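You operate a simulated robot arm through the tools that you are given. There is no shell and no other tool. Be economical: measure what you need, move in short steps, check, and stop when the job is done.

The job below is to be done with a simulated robot arm. You get a single attempt, and the scene is never put back.

## Task
Put the large carton from the top of the table with two mats on the green shelf of the rack.

It is judged by the outcome, as a careful person would: the job done as asked, and still so three seconds after it is handed in. It fails if anything else is knocked over, pushed out of place, dropped, spilled or broken.

## Robot
A 6-joint arm with a two-finger parallel gripper on a trunk, on a base that drives. Base frame: it is fixed to the floor where the robot stands at the start and does not move with it; the origin is under the middle of the robot, x ahead of it, y to its left, z up. Lengths are in mm, angles in degrees, forces in N, time in s.
With the tool pointing down near the work surface it reaches from about 300 to 700 mm from the robot's upright axis, wherever it stands. Its first joint turns from -166.0 to 166.0 degrees. Places, roughly: green shelf of the rack [2200, -4200, 900]. Payload 4.1 kg.
The TCP is the grasp point between the finger pads, 23 mm short of the fingertips. In the tool frame z runs along the fingers and y along their closing line. The gripper opens to 94 mm. The fingers are 38 mm wide and 10 mm thick; the gripper's body (54 by 96 mm) begins 39 mm behind the TCP.
Orientation is told as [roll, pitch, yaw] about the base's x, y, z axes, in that order, counted from this pose: with the fingers straight down and closing along the base's y, the tool's x points along the base's -x, its y along +y and its z along -z.

## Interface
- The arm moves only by the tool jog_arm. Its argument "series" is a list that holds one entry, the list of rows, each a list of 7 numbers: the shift along the tool's x, y, z in units of 400 mm (1.0 is 400 mm), then the turn, a rotation vector about the tool's x, y, z in units of 45 degrees (1.0 is 45 degrees), then the finger opening in mm, from 0 to 94. In form: [[[dx, dy, dz, wx, wy, wz, gripper], ...]]. A call has 1 to 20 rows; each row is the pose to reach, as a shift and turn from the pose commanded when the call began, along the tool's axes at that moment. A call with a number of a shift or a turn outside -1 to 1 is refused whole. Each row takes 0.2 s and may step no farther than 50 mm and 8.6 degrees from the row before; otherwise, or with a gripper value out of range, the whole call is refused. A pose out of reach is approached as far as the arm can. The call stops where the force on the tool passes 40 N (or 10 N more than at its start, if that is more) or the arm is blocked; 0.2 s more then pass. The fingers move at their own pace (about 45 mm/s each) and stop on an object; they squeeze with about 34 N. The grip force told is the motor's: it shows also when the fingers shut on nothing. Time passes only in rows, and 0.2 s behind the last, so rows that repeat a pose let the fingers close. It gives the time, the measured TCP pose, the force on the tool (base axes), the opening and the grip force at its end, in the units of the frame above (readings bear some noise), and new pictures: "show" is both (left out), scene, wrist or none.
- Cameras (640 x 400 px; columns grow to the right, rows downward): "scene" is now at [3.8, 119, 1424]; the picture's right is [-0.39, -0.92, 0.00], its down [-0.58, 0.25, -0.78] and it looks along [0.71, -0.30, -0.63] (base axes); focal length 275 px, centre (320, 200). "wrist" rides on the gripper at [-39, 0, -44] in the tool frame; the picture's right is [0.00, -1.00, 0.00], its down [0.97, 0.00, -0.24] and it looks along [0.24, 0.00, 0.97] (tool axes); focal length 218 px, centre (320, 200). There is no depth. A picture from a camera that has moved, and an enlarged one, comes with that camera's place and axes in the base frame and with its lens. The place of the scene camera against the robot may be out by one fixed shift of up to 25 mm in any direction.
- move_column(by): slides the trunk up (or, below 0, down) by that many mm; the arm and the scene camera ride with it, the base frame stays. It gives what a move gives, with no picture.
- roll_base(legs): drives the robot by 1 to 6 legs, each [ahead, turn to the left] in mm and degrees, along the robot's own axes; the way and the turn of a leg run together, so that a leg with both is an arc; at most 1500 mm and 180 degrees a leg. The arm and the cameras ride along, it lands a little off, and it stops where it bumps. It gives what a move gives, and a new picture of the scene camera.
- turn_head(pan, tilt): turns the head with the scene camera to pan (to the left, within 155 degrees either way) and tilt (down, from -29 to 69), counted from straight ahead of the robot. It gives what a move gives, and a new picture of the scene camera.
- inspect(camera, box): a new picture of the part [left, top, right, bottom] of that camera's present view, enlarged. It takes no simulated time.
- close_job(): hands the job in; it is judged then, once.

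Go step by step. Nothing tells you exact positions but the pictures and the camera data: compare them with the known pose of the tool, close in by small moves and look again before you grip or let go. The budget is 120 turns and 170 pictures, counting those below and the enlarged ones. Unless the task says otherwise, let go and move clear before handing in, and close with one line.

The tools are called after "Request:" by a JSON object that holds its "fn" and its "kwargs". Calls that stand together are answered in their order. jog_arm: Moves the arm, as the interface text tells. Its arguments: {"type":"object","properties":{"series":{"type":"array","items":{"type":"array","items":{"type":"array","items":{"type":"number"}}}},"show":{"type":"string","enum":["both","scene","wrist","none"]}},"required":["series"]} The other tools are called the same way: move_column (by) slides the trunk up or down; roll_base (legs) drives the base; turn_head (pan, tilt) turns the head that bears the scene camera; inspect (camera, box) takes an enlarged picture of a part of a camera's view; close_job () hands the job in.

At the start:

```text
time_s: 0.0
tool_pos: [422.9, 42.6, 1108.0]
tool_rot: [0.0, 0.0, 0.0]
ft_force: [-0.7, 0.4, -0.2]
gripper_width: 94.0
gripper_force: 0.0
trunk travel left (down, up): [-375.0, 215.0]
robot x, y, heading: [0.1, -0.8, -0.1]
head pan, tilt: [-22.9, 39.1]
```

scene: 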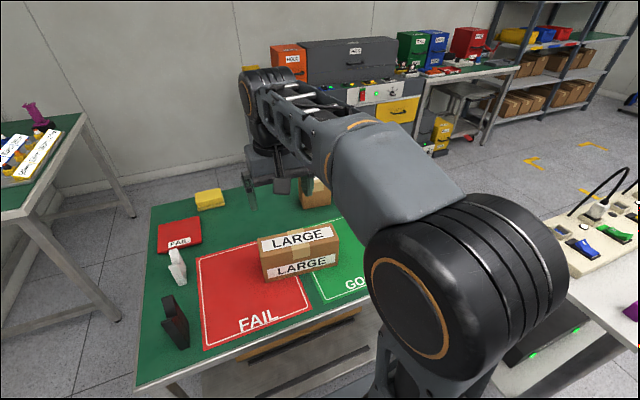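
wrist: 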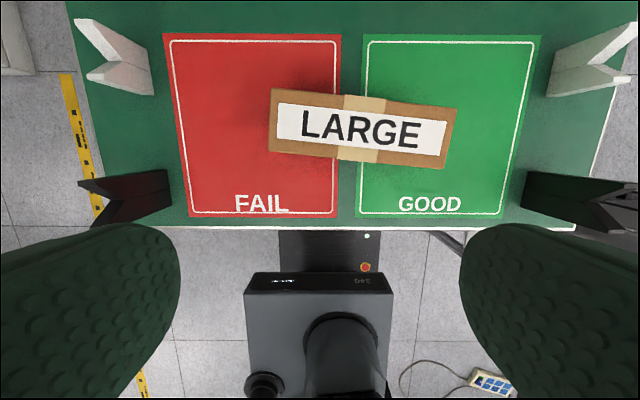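

The large carton lies across both mats in front of me. I'll zoom in to measure it before turning the gripper across its short side.

Request:
{"fn": "inspect", "kwargs": {"camera": "scene", "box": [220, 160, 380, 300]}}

Request:
{"fn": "inspect", "kwargs": {"camera": "wrist", "box": [240, 60, 480, 210]}}

```text
2.86 times, centred on (300, 230) of scene
camera zoom: at [3.8, 119.0, 1424.0], right [-0.39, -0.92, 0.0], down [-0.58, 0.25, -0.78], along [0.71, -0.3, -0.63], focal length 786 px, centre (377, 114)
```

zoom: 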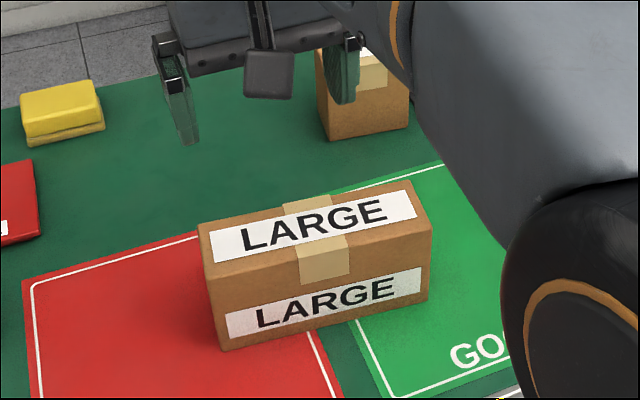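

```text
2.67 times, centred on (360, 135) of wrist
camera zoom: at [462.6, 41.6, 1151.9], right [0.0, -1.0, 0.0], down [-0.97, 0.0, 0.24], along [-0.24, 0.0, -0.97], focal length 582 px, centre (213, 373)
```

zoom: 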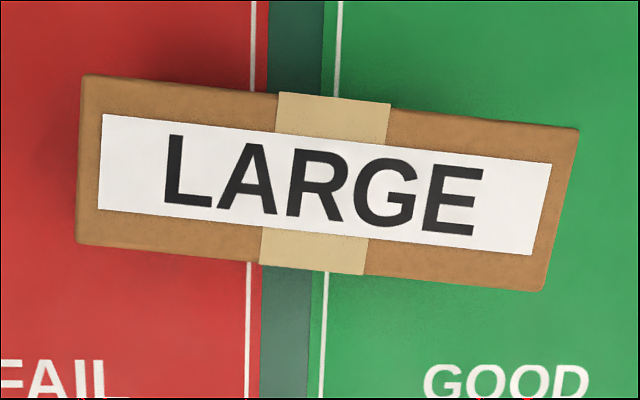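

The carton looks to be about 190 x 60 x 119 mm, centred near (478, 0) and yawed about -6°. Before choosing a grip, I'll look at the rack.

Request:
{"fn": "turn_head", "kwargs": {"pan": -62, "tilt": 10}}

```text
time_s: 1.1
tool_pos: [424.5, 41.5, 1108.2]
tool_rot: [0.1, 0.0, 0.0]
ft_force: [0.2, 0.1, -0.3]
gripper_width: 93.9
gripper_force: 0.0
trunk travel left (down, up): [-375.0, 215.0]
robot x, y, heading: [0.9, 0.1, -0.1]
head pan, tilt: [-62.0, 10.0]
camera scene: at [-31.3, 70.2, 1470.4], right [-0.88, -0.47, 0.0], down [-0.08, 0.15, -0.98], along [0.46, -0.87, -0.17], focal length 275 px, centre (320, 200)
```

scene: 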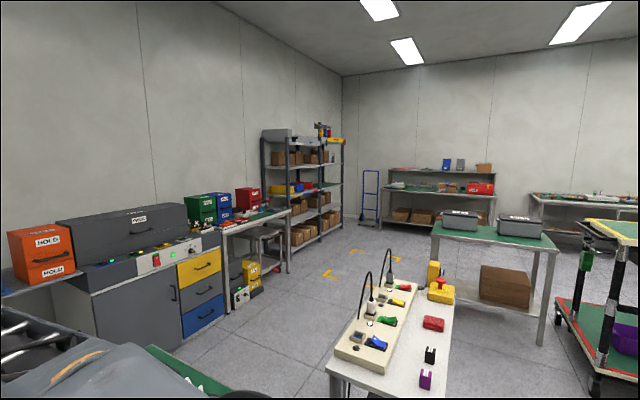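

Request:
{"fn": "inspect", "kwargs": {"camera": "scene", "box": [240, 110, 380, 290]}}

Request:
{"fn": "inspect", "kwargs": {"camera": "scene", "box": [360, 140, 560, 260]}}

```text
2.22 times, centred on (310, 200) of scene
camera zoom: at [-31.3, 70.2, 1470.4], right [-0.88, -0.47, 0.0], down [-0.08, 0.15, -0.98], along [0.46, -0.87, -0.17], focal length 612 px, centre (342, 200)
```

zoom: 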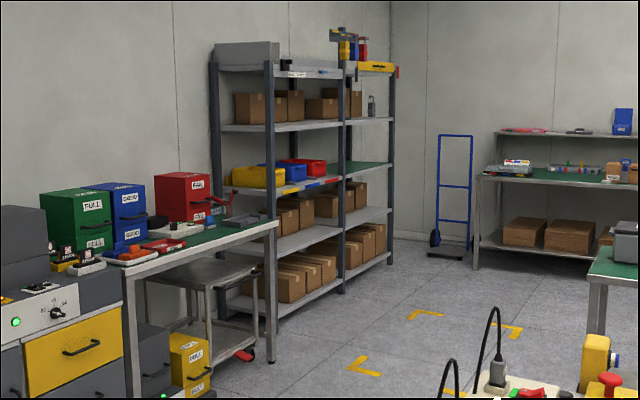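

```text
3.20 times, centred on (460, 200) of scene
camera zoom: at [-31.3, 70.2, 1470.4], right [-0.88, -0.47, 0.0], down [-0.08, 0.15, -0.98], along [0.46, -0.87, -0.17], focal length 881 px, centre (-128, 200)
```

zoom: 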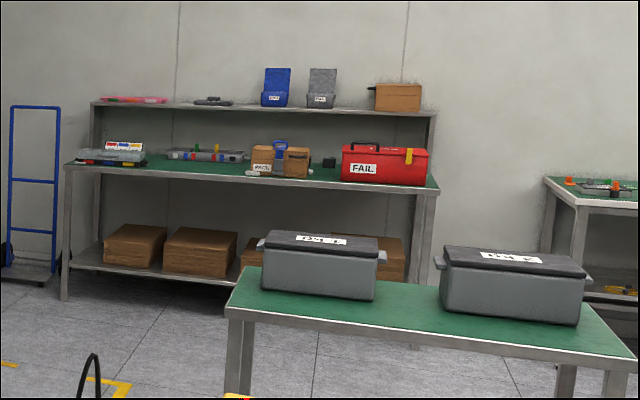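

The green shelf's right bay is empty, but there is another shelf about 350 mm above it. So I'll grip the carton with the tool tilted along its long axis, fingers pointing down and toward +y, so the wrist stays outside the rack when I place it. First I'll yaw the tool about 84° above the carton.

Request:
{"fn": "jog_arm", "kwargs": {"series": [[[-0.023, -0.0175, 0, 0, 0, -0.167, 94], [-0.046, -0.035, 0, 0, 0, -0.333, 94], [-0.069, -0.0525, 0, 0, 0, -0.5, 94], [-0.092, -0.07, 0, 0, 0, -0.667, 94], [-0.115, -0.0875, 0, 0, 0, -0.833, 94], [-0.1375, -0.105, 0, 0, 0, -1, 94]]], "show": "none"}}

Request:
{"fn": "jog_arm", "kwargs": {"series": [[[0, 0, 0, 0, 0, -0.144, 94], [0, 0, 0, 0, 0, -0.289, 94], [0, 0, 0, 0, 0, -0.433, 94], [0, 0, 0, 0, 0, -0.578, 94], [0, 0, 0, 0, 0, -0.722, 94], [0, 0, 0, 0, 0, -0.867, 94], [0, 0, 0, 0, 0, -0.867, 94]]]}}

```text
time_s: 2.5
tool_pos: [480.7, 0.6, 1108.6]
tool_rot: [-0.1, -0.1, 45.1]
ft_force: [0.0, 0.1, -1.1]
gripper_width: 94.0
gripper_force: 0.0
trunk travel left (down, up): [-375.0, 215.0]
robot x, y, heading: [0.7, 0.0, -0.1]
head pan, tilt: [-62.0, 10.0]
```

```text
time_s: 4.0
tool_pos: [479.2, 1.5, 1108.5]
tool_rot: [0.0, 0.0, 84.1]
ft_force: [-0.8, -0.5, -0.3]
gripper_width: 93.9
gripper_force: 0.1
trunk travel left (down, up): [-375.0, 215.0]
robot x, y, heading: [-2.3, 3.4, -0.2]
head pan, tilt: [-62.0, 10.0]
camera scene: at [-31.4, 70.2, 1470.4], right [-0.88, -0.47, 0.0], down [-0.08, 0.15, -0.98], along [0.46, -0.87, -0.17], focal length 275 px, centre (320, 200)
camera wrist: at [483.1, 38.3, 1152.1], right [0.99, -0.1, 0.0], down [-0.1, -0.97, 0.24], along [-0.02, -0.24, -0.97], focal length 218 px, centre (320, 200)
```

scene: 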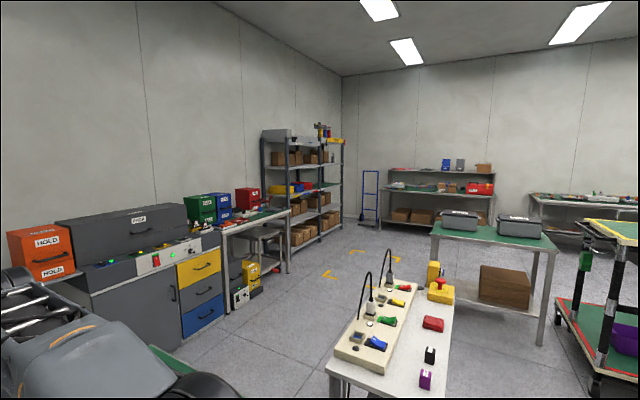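
wrist: 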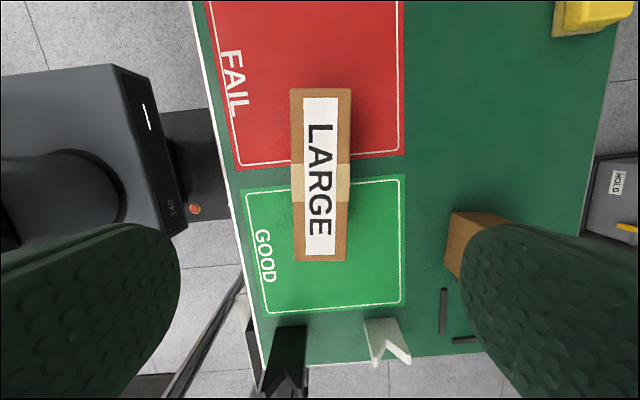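

Request:
{"fn": "jog_arm", "kwargs": {"series": [[[0, 0, 0.085, 0, 0, 0, 94], [0, 0, 0.17, 0, 0, 0, 94], [0, 0, 0.25, 0, 0, 0, 94], [0, 0, 0.25, 0, 0, 0, 94]]], "show": "wrist"}}

```text
time_s: 5.0
tool_pos: [478.5, -0.0, 1007.6]
tool_rot: [0.0, 0.0, 84.0]
ft_force: [-0.3, 1.0, 0.5]
gripper_width: 94.1
gripper_force: 0.1
trunk travel left (down, up): [-375.0, 215.0]
robot x, y, heading: [1.2, 2.8, -0.0]
head pan, tilt: [-62.0, 10.0]
camera wrist: at [482.8, 37.0, 1050.5], right [0.99, -0.1, 0.0], down [-0.1, -0.97, 0.24], along [-0.03, -0.24, -0.97], focal length 218 px, centre (320, 200)
```

wrist: 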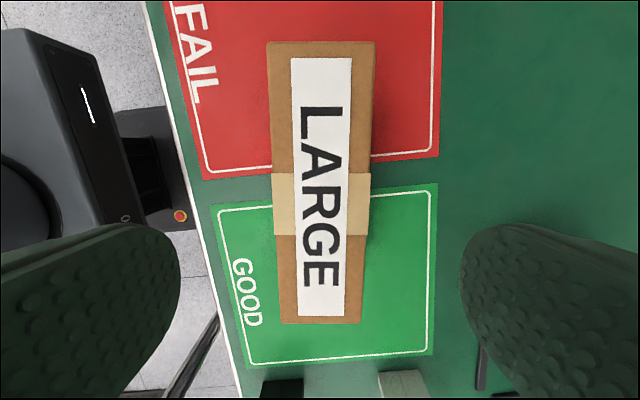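

Comparing the two heights puts the carton top near z = 904, at about 200 x 66 mm and centred near (478, -3). Next I'll tilt the tool 40° toward +y.

Request:
{"fn": "jog_arm", "kwargs": {"series": [[[0, 0, 0, 0, -0.15, 0, 94], [0, 0, 0, 0, -0.3, 0, 94], [0, 0, 0, 0, -0.45, 0, 94], [0, 0, 0, 0, -0.6, 0, 94], [0, 0, 0, 0, -0.75, 0, 94], [0, 0, 0, 0, -0.889, 0, 94], [0, 0, 0, 0, -0.889, 0, 94]]], "show": "wrist"}}

Request:
{"fn": "turn_head", "kwargs": {"pan": -5, "tilt": 42}}

```text
time_s: 6.7
tool_pos: [478.5, 1.0, 1008.7]
tool_rot: [0.1, -40.1, 84.0]
ft_force: [-0.6, -1.1, 0.0]
gripper_width: 93.9
gripper_force: 0.1
trunk travel left (down, up): [-375.0, 215.0]
robot x, y, heading: [3.3, -1.1, 0.3]
head pan, tilt: [-62.0, 10.0]
camera wrist: at [478.9, 1.0, 1067.0], right [0.99, -0.1, 0.0], down [-0.09, -0.89, -0.44], along [0.05, 0.44, -0.9], focal length 218 px, centre (320, 200)
```

wrist: 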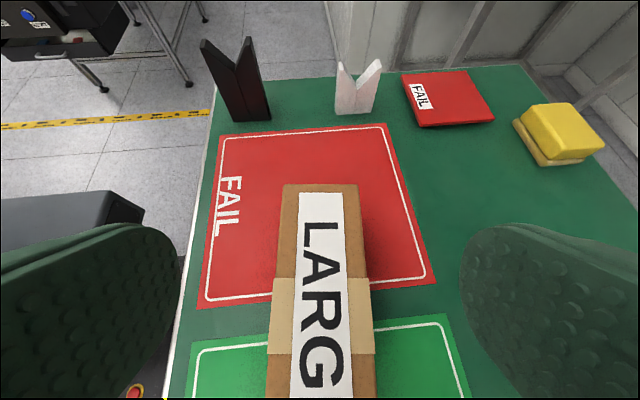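

```text
time_s: 7.9
tool_pos: [477.9, 0.2, 1008.0]
tool_rot: [-0.1, -40.0, 84.0]
ft_force: [-1.1, -0.2, 0.4]
gripper_width: 94.2
gripper_force: 0.1
trunk travel left (down, up): [-375.0, 215.0]
robot x, y, heading: [-3.2, -0.1, -0.0]
head pan, tilt: [-5.0, 42.0]
camera scene: at [8.3, 144.9, 1419.8], right [-0.09, -1.0, 0.0], down [-0.67, 0.06, -0.74], along [0.74, -0.07, -0.67], focal length 275 px, centre (320, 200)
```

scene: 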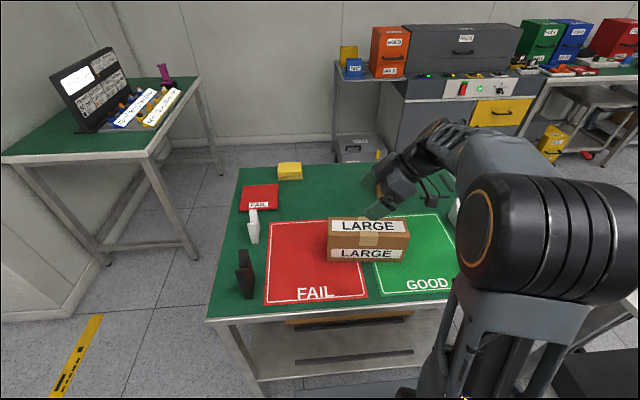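

Request:
{"fn": "jog_arm", "kwargs": {"series": [[[0.05, 0, 0.056, 0, 0, 0, 94], [0.1, 0, 0.112, 0, 0, 0, 94], [0.15, 0, 0.1676, 0, 0, 0, 94], [0.15, 0, 0.1676, 0, 0, 0, 94]]]}}

Request:
{"fn": "inspect", "kwargs": {"camera": "scene", "box": [300, 120, 480, 280]}}

```text
time_s: 8.9
tool_pos: [477.6, -3.2, 919.1]
tool_rot: [0.1, -40.1, 84.1]
ft_force: [1.3, 0.5, -0.2]
gripper_width: 93.8
gripper_force: 0.1
trunk travel left (down, up): [-375.0, 215.0]
robot x, y, heading: [0.4, -1.2, -0.1]
head pan, tilt: [-5.0, 42.0]
camera scene: at [8.4, 144.9, 1419.8], right [-0.09, -1.0, 0.0], down [-0.67, 0.06, -0.74], along [0.74, -0.06, -0.67], focal length 275 px, centre (320, 200)
camera wrist: at [477.7, -3.0, 977.2], right [0.99, -0.1, 0.0], down [-0.09, -0.89, -0.44], along [0.05, 0.44, -0.9], focal length 218 px, centre (320, 200)
```

scene: 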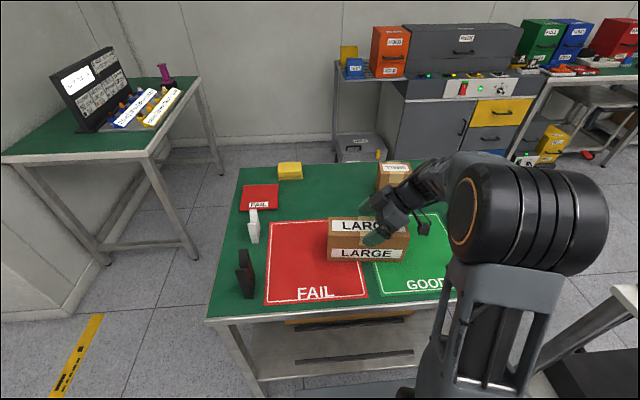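
wrist: 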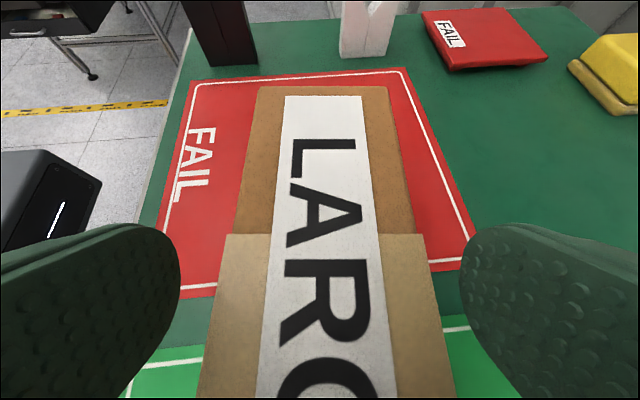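

```text
2.50 times, centred on (390, 200) of scene
camera zoom: at [8.4, 144.9, 1419.8], right [-0.09, -1.0, 0.0], down [-0.67, 0.06, -0.74], along [0.74, -0.06, -0.67], focal length 688 px, centre (145, 200)
```

zoom: 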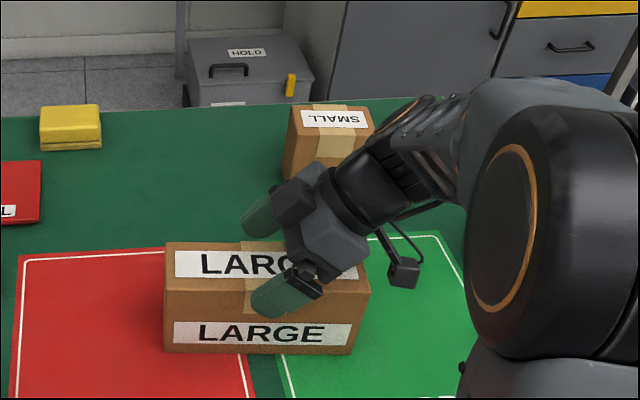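

The tool is straddling the carton, and the small box under the wrist clears its near end. I'll shift 4 mm to centre, go down 20 mm and close.

Request:
{"fn": "jog_arm", "kwargs": {"series": [[[0.01, -0.01, 0.012, 0, 0, 0, 94], [0.02, -0.01, 0.024, 0, 0, 0, 94], [0.032, -0.01, 0.0383, 0, 0, 0, 94], [0.032, -0.01, 0.0383, 0, 0, 0, 94]]]}}

Request:
{"fn": "inspect", "kwargs": {"camera": "scene", "box": [320, 170, 440, 280]}}

```text
time_s: 9.9
tool_pos: [482.4, -2.4, 897.6]
tool_rot: [0.0, -40.0, 84.0]
ft_force: [0.3, 0.0, -0.1]
gripper_width: 94.1
gripper_force: 0.0
trunk travel left (down, up): [-375.0, 215.0]
robot x, y, heading: [-0.7, -0.8, -0.0]
head pan, tilt: [-5.0, 42.0]
camera scene: at [8.3, 145.0, 1419.8], right [-0.09, -1.0, 0.0], down [-0.67, 0.06, -0.74], along [0.74, -0.06, -0.67], focal length 275 px, centre (320, 200)
camera wrist: at [482.0, -2.0, 957.2], right [0.99, -0.1, 0.0], down [-0.09, -0.89, -0.44], along [0.05, 0.44, -0.9], focal length 218 px, centre (320, 200)
```

scene: 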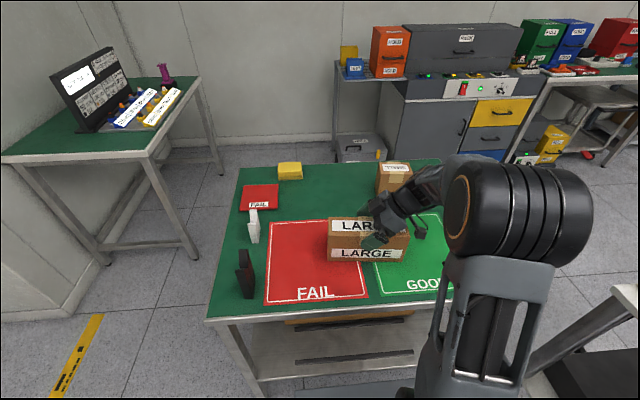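
wrist: 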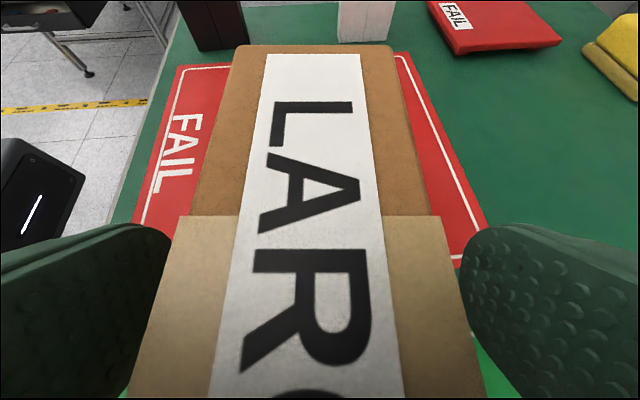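

```text
3.64 times, centred on (380, 225) of scene
camera zoom: at [8.3, 145.0, 1419.8], right [-0.09, -1.0, 0.0], down [-0.67, 0.06, -0.74], along [0.74, -0.06, -0.67], focal length 1001 px, centre (102, 109)
```

zoom: 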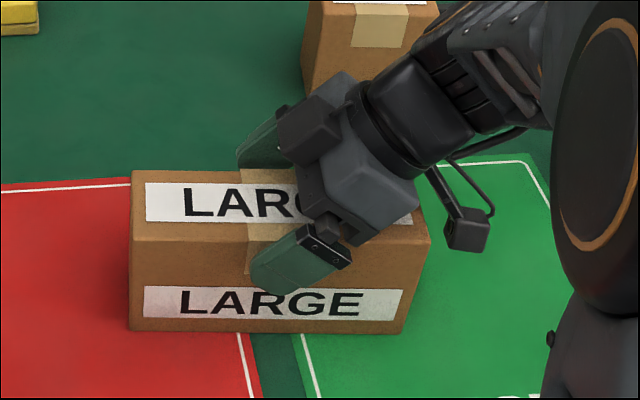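

Request:
{"fn": "jog_arm", "kwargs": {"series": [[[0, 0, 0, 0, 0, 0, 70], [0, 0, 0, 0, 0, 0, 50], [0, 0, 0, 0, 0, 0, 30], [0, 0, 0, 0, 0, 0, 30], [0, 0, 0, 0, 0, 0, 30]]], "show": "wrist"}}

```text
time_s: 11.1
tool_pos: [481.4, -3.7, 899.1]
tool_rot: [0.0, -40.0, 84.0]
ft_force: [-4.6, 1.3, -0.6]
gripper_width: 66.0
gripper_force: 33.9
trunk travel left (down, up): [-375.0, 215.0]
robot x, y, heading: [1.7, -2.5, 0.2]
head pan, tilt: [-5.0, 42.0]
camera wrist: at [481.5, -2.0, 957.4], right [0.99, -0.1, 0.0], down [-0.09, -0.89, -0.44], along [0.05, 0.44, -0.9], focal length 218 px, centre (320, 200)
```

wrist: 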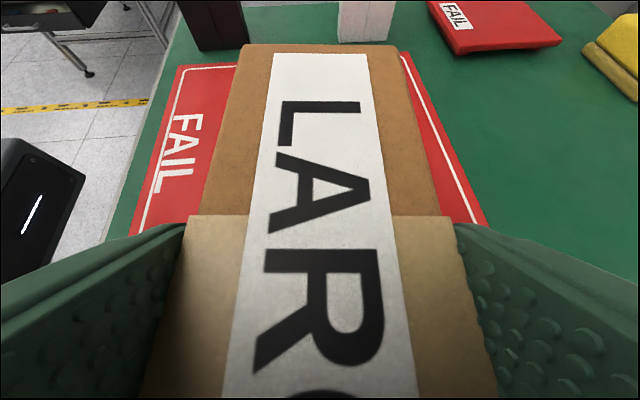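

Gripped at 66 mm. Now I'll lift it slowly.

Request:
{"fn": "jog_arm", "kwargs": {"series": [[[-0.016, 0, -0.019, 0, 0, 0, 30], [-0.032, 0, -0.038, 0, 0, 0, 30], [-0.064, 0, -0.0766, 0, 0, 0, 30], [-0.0964, 0, -0.1149, 0, 0, 0, 30], [-0.0964, 0, -0.1149, 0, 0, 0, 30], [-0.0964, 0, -0.1149, 0, 0, 0, 30]]]}}

```text
time_s: 12.5
tool_pos: [481.9, -2.7, 959.2]
tool_rot: [-0.1, -40.0, 84.1]
ft_force: [-0.3, 0.5, -6.2]
gripper_width: 65.8
gripper_force: 34.1
trunk travel left (down, up): [-375.0, 215.0]
robot x, y, heading: [-1.3, 4.6, 0.1]
head pan, tilt: [-5.0, 42.0]
camera scene: at [8.7, 144.9, 1419.8], right [-0.09, -1.0, 0.0], down [-0.67, 0.06, -0.74], along [0.74, -0.06, -0.67], focal length 275 px, centre (320, 200)
camera wrist: at [482.3, -2.8, 1017.0], right [0.99, -0.1, 0.0], down [-0.09, -0.89, -0.44], along [0.05, 0.44, -0.9], focal length 218 px, centre (320, 200)
```

scene: 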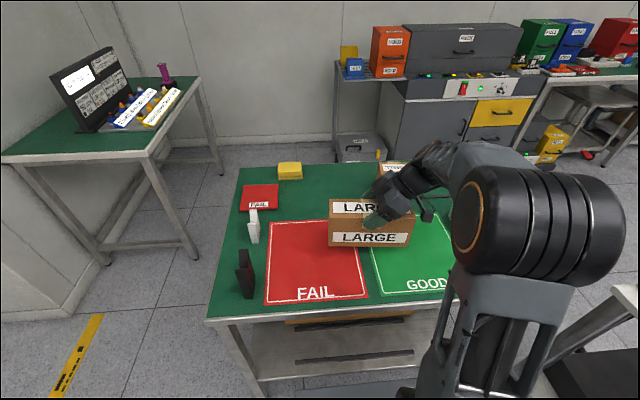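
wrist: 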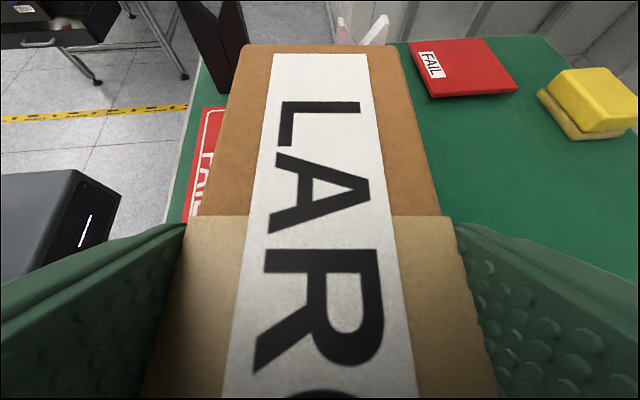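

The carton is held firmly, about 0.6 kg. I'll raise the column, pull the arm in, and look for a driving route, since a charger table blocks the direct way on the right.

Request:
{"fn": "move_column", "kwargs": {"by": 110}}

Request:
{"fn": "jog_arm", "kwargs": {"series": [[[0, 0.08, 0, 0, 0, 0, 30], [0, 0.16, 0, 0, 0, 0, 30], [0, 0.24, 0, 0, 0, 0, 30], [0, 0.32, 0, 0, 0, 0, 30], [0, 0.32, 0, 0, 0, 0, 30]]], "show": "scene"}}

Request:
{"fn": "turn_head", "kwargs": {"pan": -100, "tilt": 30}}

Request:
{"fn": "turn_head", "kwargs": {"pan": -155, "tilt": 30}}

```text
time_s: 13.9
tool_pos: [481.0, -2.8, 1068.3]
tool_rot: [-0.1, -40.0, 84.0]
ft_force: [0.6, -0.2, -6.1]
gripper_width: 65.9
gripper_force: 34.3
trunk travel left (down, up): [-485.0, 105.0]
robot x, y, heading: [-0.9, 1.0, 0.2]
head pan, tilt: [-5.0, 42.0]
```

```text
time_s: 15.1
tool_pos: [354.8, 8.6, 1070.1]
tool_rot: [0.0, -39.9, 84.0]
ft_force: [0.3, 0.3, -6.1]
gripper_width: 65.9
gripper_force: 34.0
trunk travel left (down, up): [-485.0, 105.0]
robot x, y, heading: [-1.2, -0.8, 0.1]
head pan, tilt: [-5.0, 42.0]
camera scene: at [8.4, 145.0, 1529.8], right [-0.09, -1.0, 0.0], down [-0.67, 0.06, -0.74], along [0.74, -0.06, -0.67], focal length 275 px, centre (320, 200)
```

scene: 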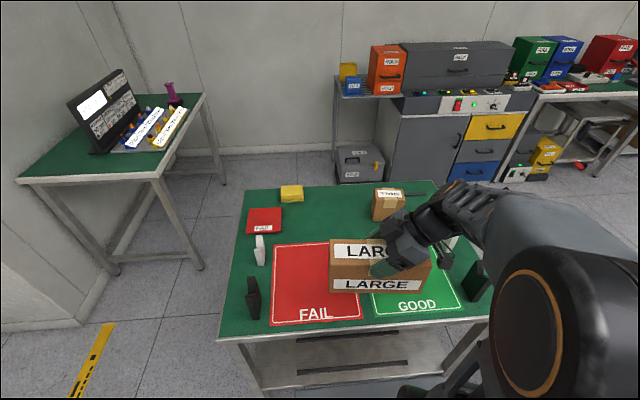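

```text
time_s: 16.8
tool_pos: [354.9, 10.9, 1069.1]
tool_rot: [0.0, -40.0, 84.0]
ft_force: [-0.7, -0.2, -6.1]
gripper_width: 65.9
gripper_force: 34.5
trunk travel left (down, up): [-485.0, 105.0]
robot x, y, heading: [-2.2, 0.0, 0.1]
head pan, tilt: [-100.0, 30.0]
camera scene: at [-90.4, 63.2, 1548.1], right [-0.98, 0.17, 0.0], down [0.09, 0.49, -0.87], along [-0.15, -0.85, -0.5], focal length 275 px, centre (320, 200)
```

scene: 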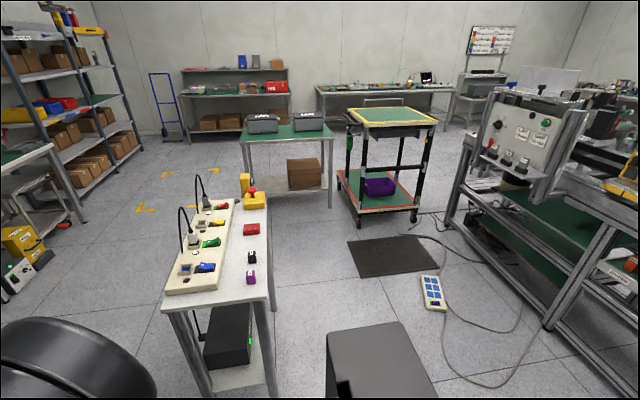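

```text
time_s: 18.1
tool_pos: [355.5, 10.7, 1070.4]
tool_rot: [0.0, -40.0, 83.9]
ft_force: [-0.1, -0.3, -6.2]
gripper_width: 66.2
gripper_force: 33.7
trunk travel left (down, up): [-485.0, 105.0]
robot x, y, heading: [-0.6, -0.3, -0.1]
head pan, tilt: [-154.7, 30.0]
camera scene: at [-156.4, 113.6, 1548.1], right [-0.43, 0.9, 0.0], down [0.45, 0.21, -0.87], along [-0.78, -0.37, -0.5], focal length 275 px, centre (320, 200)
```

scene: 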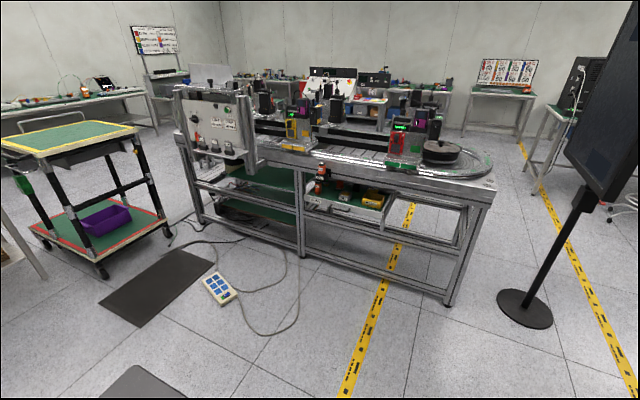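

Request:
{"fn": "turn_head", "kwargs": {"pan": -120, "tilt": 69}}

Request:
{"fn": "turn_head", "kwargs": {"pan": -60, "tilt": 60}}

```text
time_s: 19.1
tool_pos: [355.0, 9.5, 1070.1]
tool_rot: [0.0, -40.0, 84.1]
ft_force: [-0.7, -0.4, -6.0]
gripper_width: 66.1
gripper_force: 33.6
trunk travel left (down, up): [-485.0, 105.0]
robot x, y, heading: [2.1, 2.0, 0.0]
head pan, tilt: [-120.0, 68.8]
camera scene: at [-102.7, 103.8, 1496.7], right [-0.87, 0.5, 0.0], down [0.47, 0.81, -0.36], along [-0.18, -0.31, -0.93], focal length 275 px, centre (320, 200)
```

scene: 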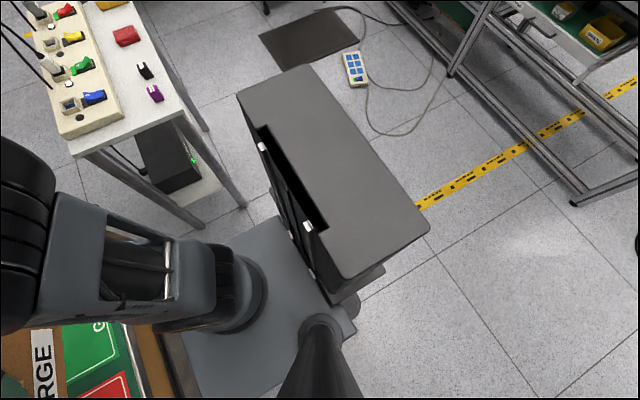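

```text
time_s: 20.4
tool_pos: [354.3, 10.0, 1070.0]
tool_rot: [0.0, -40.1, 84.0]
ft_force: [0.2, 0.6, -6.6]
gripper_width: 66.0
gripper_force: 33.7
trunk travel left (down, up): [-485.0, 105.0]
robot x, y, heading: [1.3, 0.3, 0.3]
head pan, tilt: [-60.0, 60.0]
camera scene: at [-41.4, 94.5, 1506.0], right [-0.87, -0.5, 0.0], down [-0.43, 0.75, -0.5], along [0.25, -0.43, -0.87], focal length 275 px, centre (320, 200)
```

scene: 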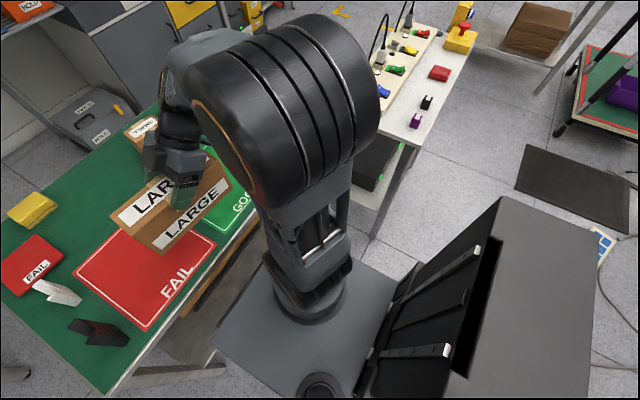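

The route is clear: back up, go right past the charger table, along the corridor at about y = -1800, then to the rack. I'll start with the first legs.

Request:
{"fn": "roll_base", "kwargs": {"legs": [[-400, 0], [0, -90]]}}

Request:
{"fn": "turn_head", "kwargs": {"pan": 0, "tilt": 35}}

```text
time_s: 26.7
tool_pos: [-382.2, -354.0, 1070.1]
tool_rot: [-0.1, -39.9, -5.1]
ft_force: [0.2, 0.4, -6.1]
gripper_width: 65.9
gripper_force: 34.5
trunk travel left (down, up): [-485.0, 105.0]
robot x, y, heading: [-401.3, -1.8, -89.1]
head pan, tilt: [-60.0, 60.0]
camera scene: at [-304.7, 14.2, 1506.0], right [-0.51, 0.86, 0.0], down [0.74, 0.44, -0.5], along [-0.43, -0.26, -0.87], focal length 275 px, centre (320, 200)
```

scene: 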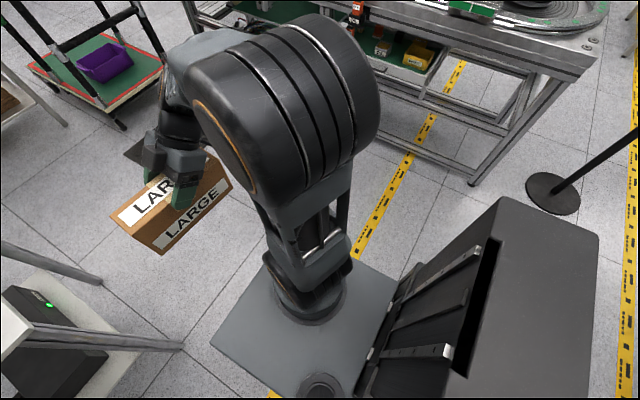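

```text
time_s: 28.0
tool_pos: [-381.0, -354.0, 1069.4]
tool_rot: [0.0, -39.9, -5.1]
ft_force: [0.5, 0.3, -5.0]
gripper_width: 65.9
gripper_force: 33.8
trunk travel left (down, up): [-485.0, 105.0]
robot x, y, heading: [-396.9, -0.4, -89.3]
head pan, tilt: [0.0, 35.0]
camera scene: at [-246.1, -39.6, 1540.2], right [-1.0, -0.02, 0.0], down [-0.01, 0.57, -0.82], along [0.01, -0.82, -0.57], focal length 275 px, centre (320, 200)
```

scene: 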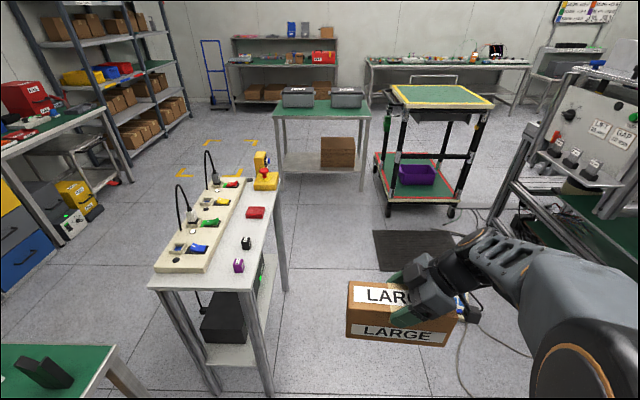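

Request:
{"fn": "roll_base", "kwargs": {"legs": [[1450, 0], [330, 0], [0, 89]]}}

```text
time_s: 40.8
tool_pos: [-20.6, -1764.9, 1069.4]
tool_rot: [0.1, -40.0, 85.1]
ft_force: [-0.2, -0.4, -5.0]
gripper_width: 66.1
gripper_force: 33.9
trunk travel left (down, up): [-485.0, 105.0]
robot x, y, heading: [-376.0, -1784.2, 1.0]
head pan, tilt: [0.0, 35.0]
camera scene: at [-363.2, -1628.3, 1540.3], right [0.02, -1.0, 0.0], down [-0.57, -0.01, -0.82], along [0.82, 0.01, -0.57], focal length 275 px, centre (320, 200)
```

scene: 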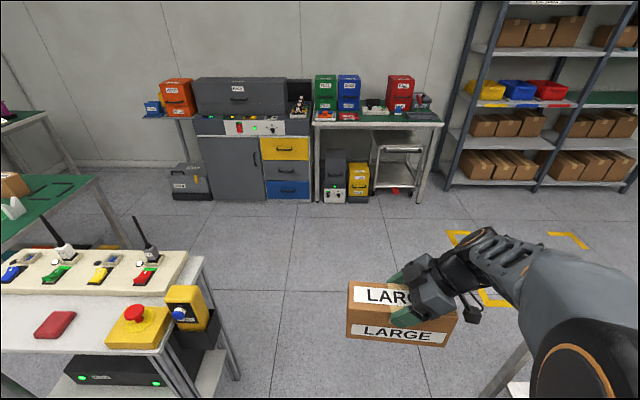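

Request:
{"fn": "roll_base", "kwargs": {"legs": [[1500, -1], [150, 0], [0, -90]]}}

```text
time_s: 53.1
tool_pos: [1290.6, -2135.3, 1069.8]
tool_rot: [0.0, -40.0, -7.3]
ft_force: [-0.2, -0.7, -6.3]
gripper_width: 65.9
gripper_force: 34.1
trunk travel left (down, up): [-485.0, 105.0]
robot x, y, heading: [1288.6, -1781.5, -91.2]
head pan, tilt: [0.0, 35.0]
camera scene: at [1439.9, -1827.3, 1540.3], right [-1.0, 0.02, 0.0], down [0.01, 0.57, -0.82], along [-0.02, -0.82, -0.57], focal length 275 px, centre (320, 200)
```

scene: 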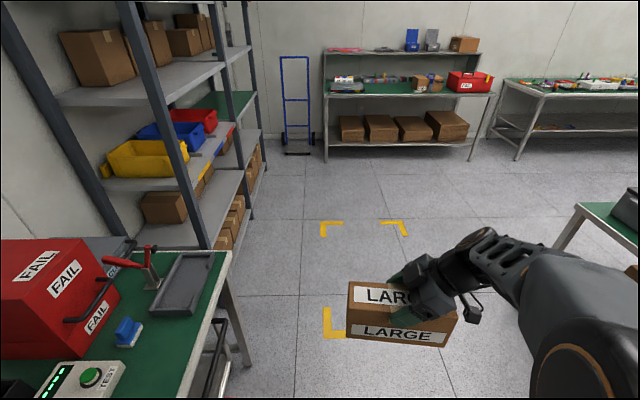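

Request:
{"fn": "roll_base", "kwargs": {"legs": [[1500, 1], [400, 0]]}}

Request:
{"fn": "turn_head", "kwargs": {"pan": 60, "tilt": 20}}

```text
time_s: 62.7
tool_pos: [1239.2, -4048.3, 1069.2]
tool_rot: [0.0, -40.0, -7.5]
ft_force: [-0.4, -0.4, -5.2]
gripper_width: 66.2
gripper_force: 34.0
trunk travel left (down, up): [-485.0, 105.0]
robot x, y, heading: [1240.8, -3693.6, -91.7]
head pan, tilt: [0.0, 35.0]
camera scene: at [1390.2, -3741.5, 1540.3], right [-1.0, 0.03, 0.0], down [0.02, 0.57, -0.82], along [-0.02, -0.82, -0.57], focal length 275 px, centre (320, 200)
```

scene: 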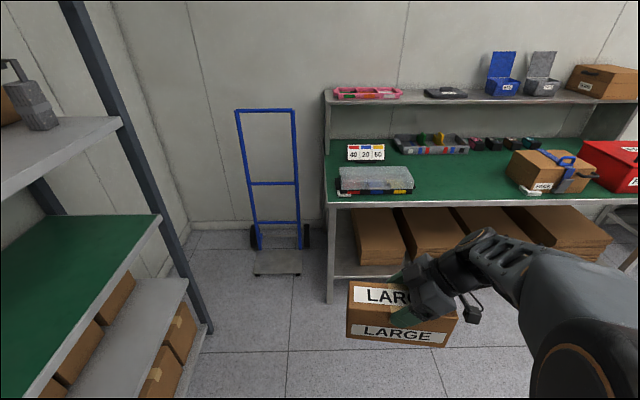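

```text
time_s: 64.0
tool_pos: [1241.5, -4049.2, 1068.5]
tool_rot: [-0.1, -40.0, -7.5]
ft_force: [-0.4, -0.3, -5.9]
gripper_width: 66.0
gripper_force: 34.4
trunk travel left (down, up): [-485.0, 105.0]
robot x, y, heading: [1240.7, -3694.2, -91.3]
head pan, tilt: [60.0, 20.0]
camera scene: at [1471.9, -3701.9, 1564.1], right [-0.52, -0.85, 0.0], down [-0.29, 0.18, -0.94], along [0.8, -0.49, -0.34], focal length 275 px, centre (320, 200)
```

scene: 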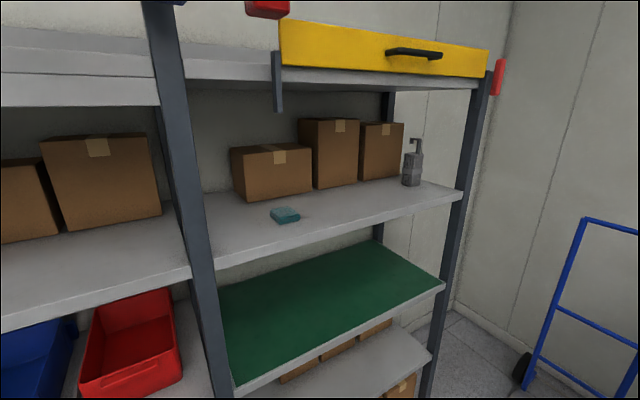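

The right bay's green shelf is empty. Its front edge is at x ≈ 1975, it spans y from -3790 to -4550, and the shelf above starts at about z = 1235. I'll drive level with the bay's middle and turn to face it.

Request:
{"fn": "roll_base", "kwargs": {"legs": [[470, 0], [0, 91.3]]}}

Request:
{"fn": "turn_head", "kwargs": {"pan": 0, "tilt": 30}}

```text
time_s: 70.6
tool_pos: [1582.4, -4142.5, 1068.5]
tool_rot: [0.1, -40.0, 84.1]
ft_force: [0.4, 0.9, -6.2]
gripper_width: 66.1
gripper_force: 33.8
trunk travel left (down, up): [-485.0, 105.0]
robot x, y, heading: [1222.5, -4150.6, 0.3]
head pan, tilt: [60.0, 20.0]
camera scene: at [1198.5, -3920.1, 1564.1], right [0.87, -0.5, 0.0], down [-0.17, -0.3, -0.94], along [0.47, 0.81, -0.34], focal length 275 px, centre (320, 200)
```

scene: 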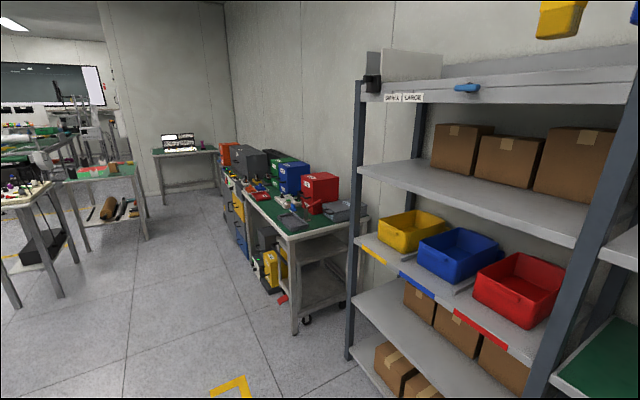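

```text
time_s: 71.9
tool_pos: [1580.7, -4142.8, 1069.3]
tool_rot: [0.0, -40.0, 84.1]
ft_force: [-0.8, 0.0, -6.1]
gripper_width: 65.7
gripper_force: 34.4
trunk travel left (down, up): [-485.0, 105.0]
robot x, y, heading: [1231.2, -4150.3, 0.0]
head pan, tilt: [0.0, 30.0]
camera scene: at [1242.5, -4000.7, 1548.1], right [0.0, -1.0, 0.0], down [-0.5, 0.0, -0.87], along [0.87, 0.0, -0.5], focal length 275 px, centre (320, 200)
```

scene: 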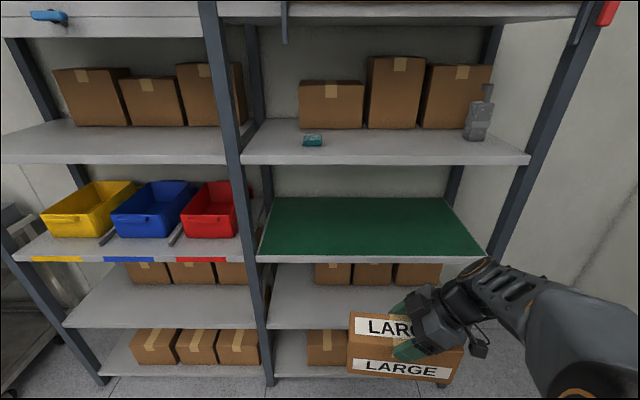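

Facing the bay, I measure the shelf edge at x ≈ 1983, its middle at y ≈ -4180 and the shelf above at z ≈ 1239. Next I'll swing the tool so the carton points straight into the rack, still well in front of it.

Request:
{"fn": "jog_arm", "kwargs": {"series": [[[-0.0025, -0.031, 0.002, 0.1, 0, 0.119, 30], [-0.005, -0.062, 0.004, 0.2, 0, 0.238, 30], [-0.0075, -0.093, 0.006, 0.3, 0, 0.3575, 30], [-0.01, -0.124, 0.008, 0.4, 0, 0.477, 30], [-0.0125, -0.155, 0.01, 0.5, 0, 0.596, 30], [-0.015, -0.1865, 0.0125, 0.6, 0, 0.715, 30], [-0.015, -0.1865, 0.0125, 0.6, 0, 0.715, 30]]]}}

```text
time_s: 73.5
tool_pos: [1656.5, -4143.0, 1069.9]
tool_rot: [-0.1, -40.0, 42.0]
ft_force: [-0.3, -0.1, -5.3]
gripper_width: 66.3
gripper_force: 33.9
trunk travel left (down, up): [-485.0, 105.0]
robot x, y, heading: [1228.3, -4154.0, -0.2]
head pan, tilt: [0.0, 30.0]
camera scene: at [1242.6, -4000.7, 1548.1], right [0.0, -1.0, 0.0], down [-0.5, 0.0, -0.87], along [0.87, 0.0, -0.5], focal length 275 px, centre (320, 200)
camera wrist: at [1657.9, -4142.5, 1128.4], right [0.67, -0.74, 0.0], down [-0.67, -0.6, -0.44], along [0.33, 0.29, -0.9], focal length 218 px, centre (320, 200)
```

scene: 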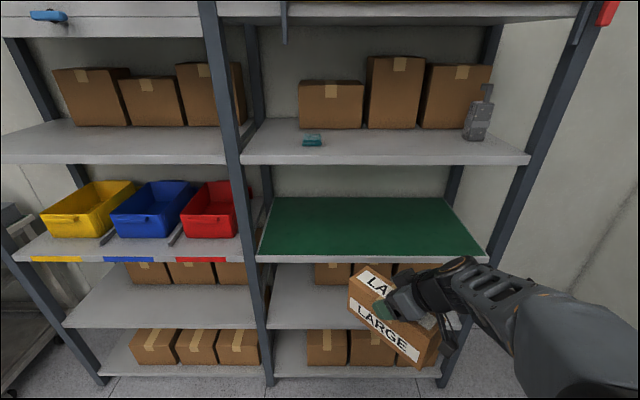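
wrist: 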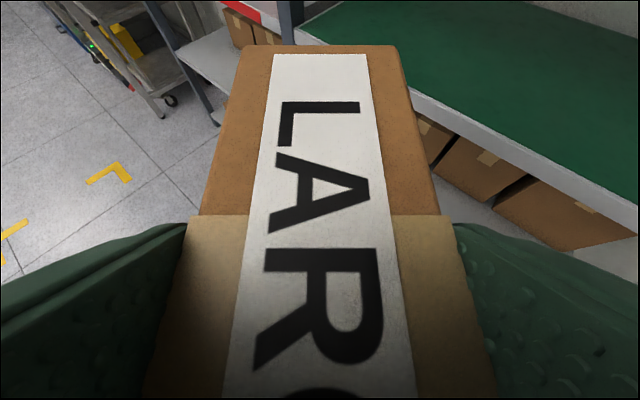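

Request:
{"fn": "jog_arm", "kwargs": {"series": [[[-0.018, -0.021, 0.015, 0.1, 0, 0.119, 30], [-0.036, -0.042, 0.03, 0.2, 0, 0.238, 30], [-0.0535, -0.063, 0.045, 0.3, 0, 0.3575, 30], [-0.071, -0.084, 0.06, 0.4, 0, 0.477, 30], [-0.089, -0.105, 0.075, 0.5, 0, 0.596, 30], [-0.107, -0.1255, 0.0895, 0.6, 0, 0.715, 30], [-0.107, -0.1255, 0.0895, 0.6, 0, 0.715, 30]]]}}

```text
time_s: 75.1
tool_pos: [1732.6, -4141.2, 1070.6]
tool_rot: [0.1, -40.0, 0.1]
ft_force: [0.2, -0.2, -6.6]
gripper_width: 66.0
gripper_force: 34.0
trunk travel left (down, up): [-485.0, 105.0]
robot x, y, heading: [1229.3, -4152.3, 0.0]
head pan, tilt: [0.0, 30.0]
camera scene: at [1242.8, -4000.7, 1548.1], right [0.0, -1.0, 0.0], down [-0.5, 0.0, -0.87], along [0.87, 0.0, -0.5], focal length 275 px, centre (320, 200)
camera wrist: at [1734.3, -4142.7, 1128.3], right [0.0, -1.0, 0.0], down [-0.9, 0.0, -0.44], along [0.44, 0.0, -0.9], focal length 218 px, centre (320, 200)
```

scene: 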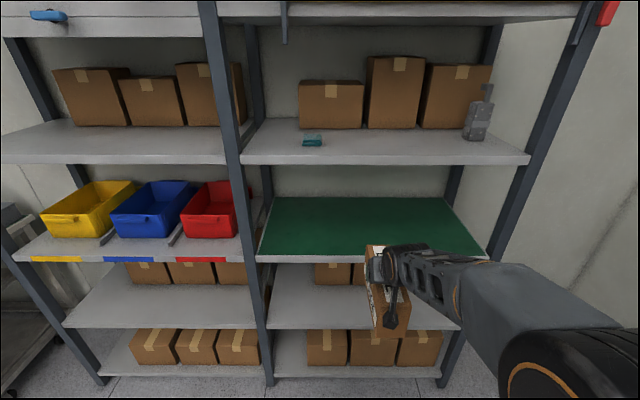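
wrist: 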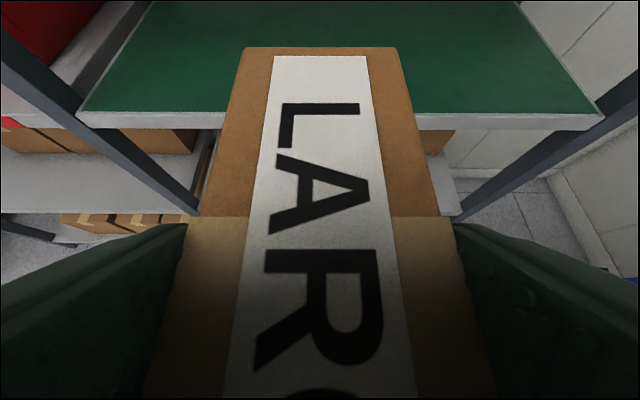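

The carton is aligned with the rack and still 70 mm above the shelf level. I'll drive ahead 230 mm, then check the clearance.

Request:
{"fn": "roll_base", "kwargs": {"legs": [[230, 0]]}}

Request:
{"fn": "turn_head", "kwargs": {"pan": 0, "tilt": 40}}

```text
time_s: 76.8
tool_pos: [1957.4, -4141.1, 1069.2]
tool_rot: [0.0, -39.9, 0.2]
ft_force: [-0.4, -0.6, -6.2]
gripper_width: 65.7
gripper_force: 33.6
trunk travel left (down, up): [-485.0, 105.0]
robot x, y, heading: [1453.9, -4148.6, 0.4]
head pan, tilt: [0.0, 30.0]
camera scene: at [1468.8, -4000.1, 1548.0], right [0.0, -1.0, 0.0], down [-0.5, 0.0, -0.87], along [0.87, 0.0, -0.5], focal length 275 px, centre (320, 200)
```

scene: 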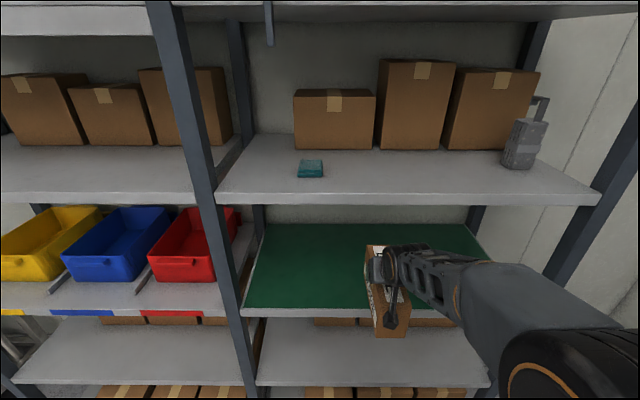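

```text
time_s: 77.6
tool_pos: [1957.9, -4139.0, 1070.1]
tool_rot: [0.0, -39.9, 0.3]
ft_force: [0.7, 0.3, -5.6]
gripper_width: 65.8
gripper_force: 34.1
trunk travel left (down, up): [-485.0, 105.0]
robot x, y, heading: [1450.7, -4154.8, 0.2]
head pan, tilt: [0.0, 40.0]
camera scene: at [1462.9, -4000.1, 1532.8], right [0.0, -1.0, 0.0], down [-0.64, 0.0, -0.77], along [0.77, 0.0, -0.64], focal length 275 px, centre (320, 200)
```

scene: 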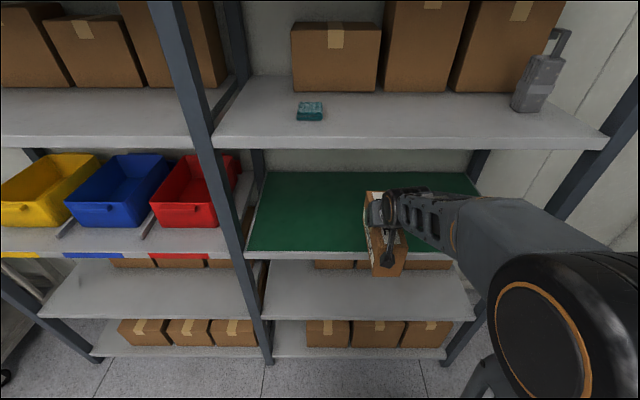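

Request:
{"fn": "move_column", "kwargs": {"by": -50}}

Request:
{"fn": "jog_arm", "kwargs": {"series": [[[-0.05, 0, 0.042, 0, 0, 0, 30], [-0.1, 0, 0.084, 0, 0, 0, 30], [-0.15, 0, 0.126, 0, 0, 0, 30], [-0.15, 0, 0.126, 0, 0, 0, 30]]]}}

Request:
{"fn": "inspect", "kwargs": {"camera": "scene", "box": [320, 100, 480, 300]}}

```text
time_s: 78.5
tool_pos: [1958.1, -4140.9, 1019.5]
tool_rot: [0.0, -39.9, 0.2]
ft_force: [-0.5, 0.0, -5.4]
gripper_width: 66.1
gripper_force: 34.3
trunk travel left (down, up): [-435.0, 155.0]
robot x, y, heading: [1453.8, -4149.4, 0.4]
head pan, tilt: [0.0, 40.0]
```

```text
time_s: 79.5
tool_pos: [2036.1, -4139.9, 1018.0]
tool_rot: [-0.1, -40.0, 0.2]
ft_force: [0.1, -0.4, -6.5]
gripper_width: 65.7
gripper_force: 34.5
trunk travel left (down, up): [-435.0, 155.0]
robot x, y, heading: [1452.2, -4150.1, 0.3]
head pan, tilt: [0.0, 40.0]
camera scene: at [1463.2, -4000.1, 1482.7], right [0.0, -1.0, 0.0], down [-0.64, 0.0, -0.77], along [0.77, 0.0, -0.64], focal length 275 px, centre (320, 200)
camera wrist: at [2037.8, -4141.7, 1077.0], right [0.0, -1.0, 0.0], down [-0.9, 0.0, -0.44], along [0.44, 0.0, -0.9], focal length 218 px, centre (320, 200)
```

scene: 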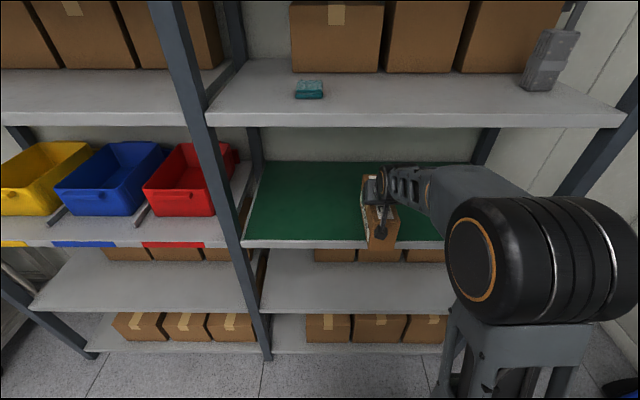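
wrist: 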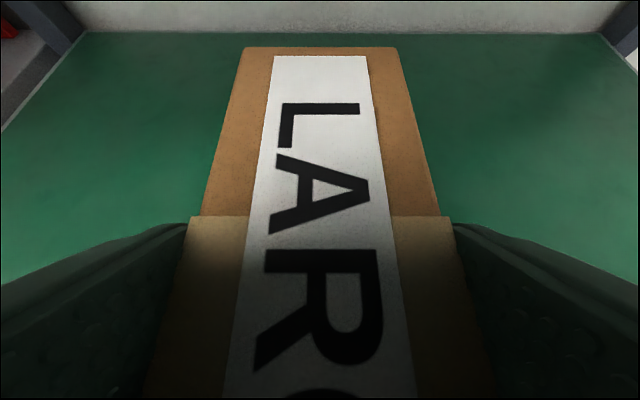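

```text
2.00 times, centred on (400, 200) of scene
camera zoom: at [1463.2, -4000.1, 1482.7], right [0.0, -1.0, 0.0], down [-0.64, 0.0, -0.77], along [0.77, 0.0, -0.64], focal length 550 px, centre (160, 200)
```

zoom: 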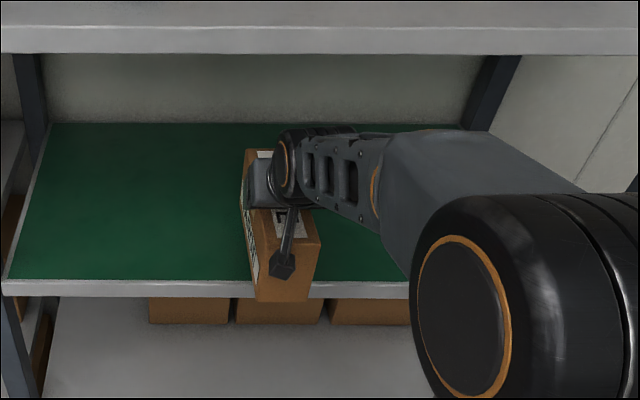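

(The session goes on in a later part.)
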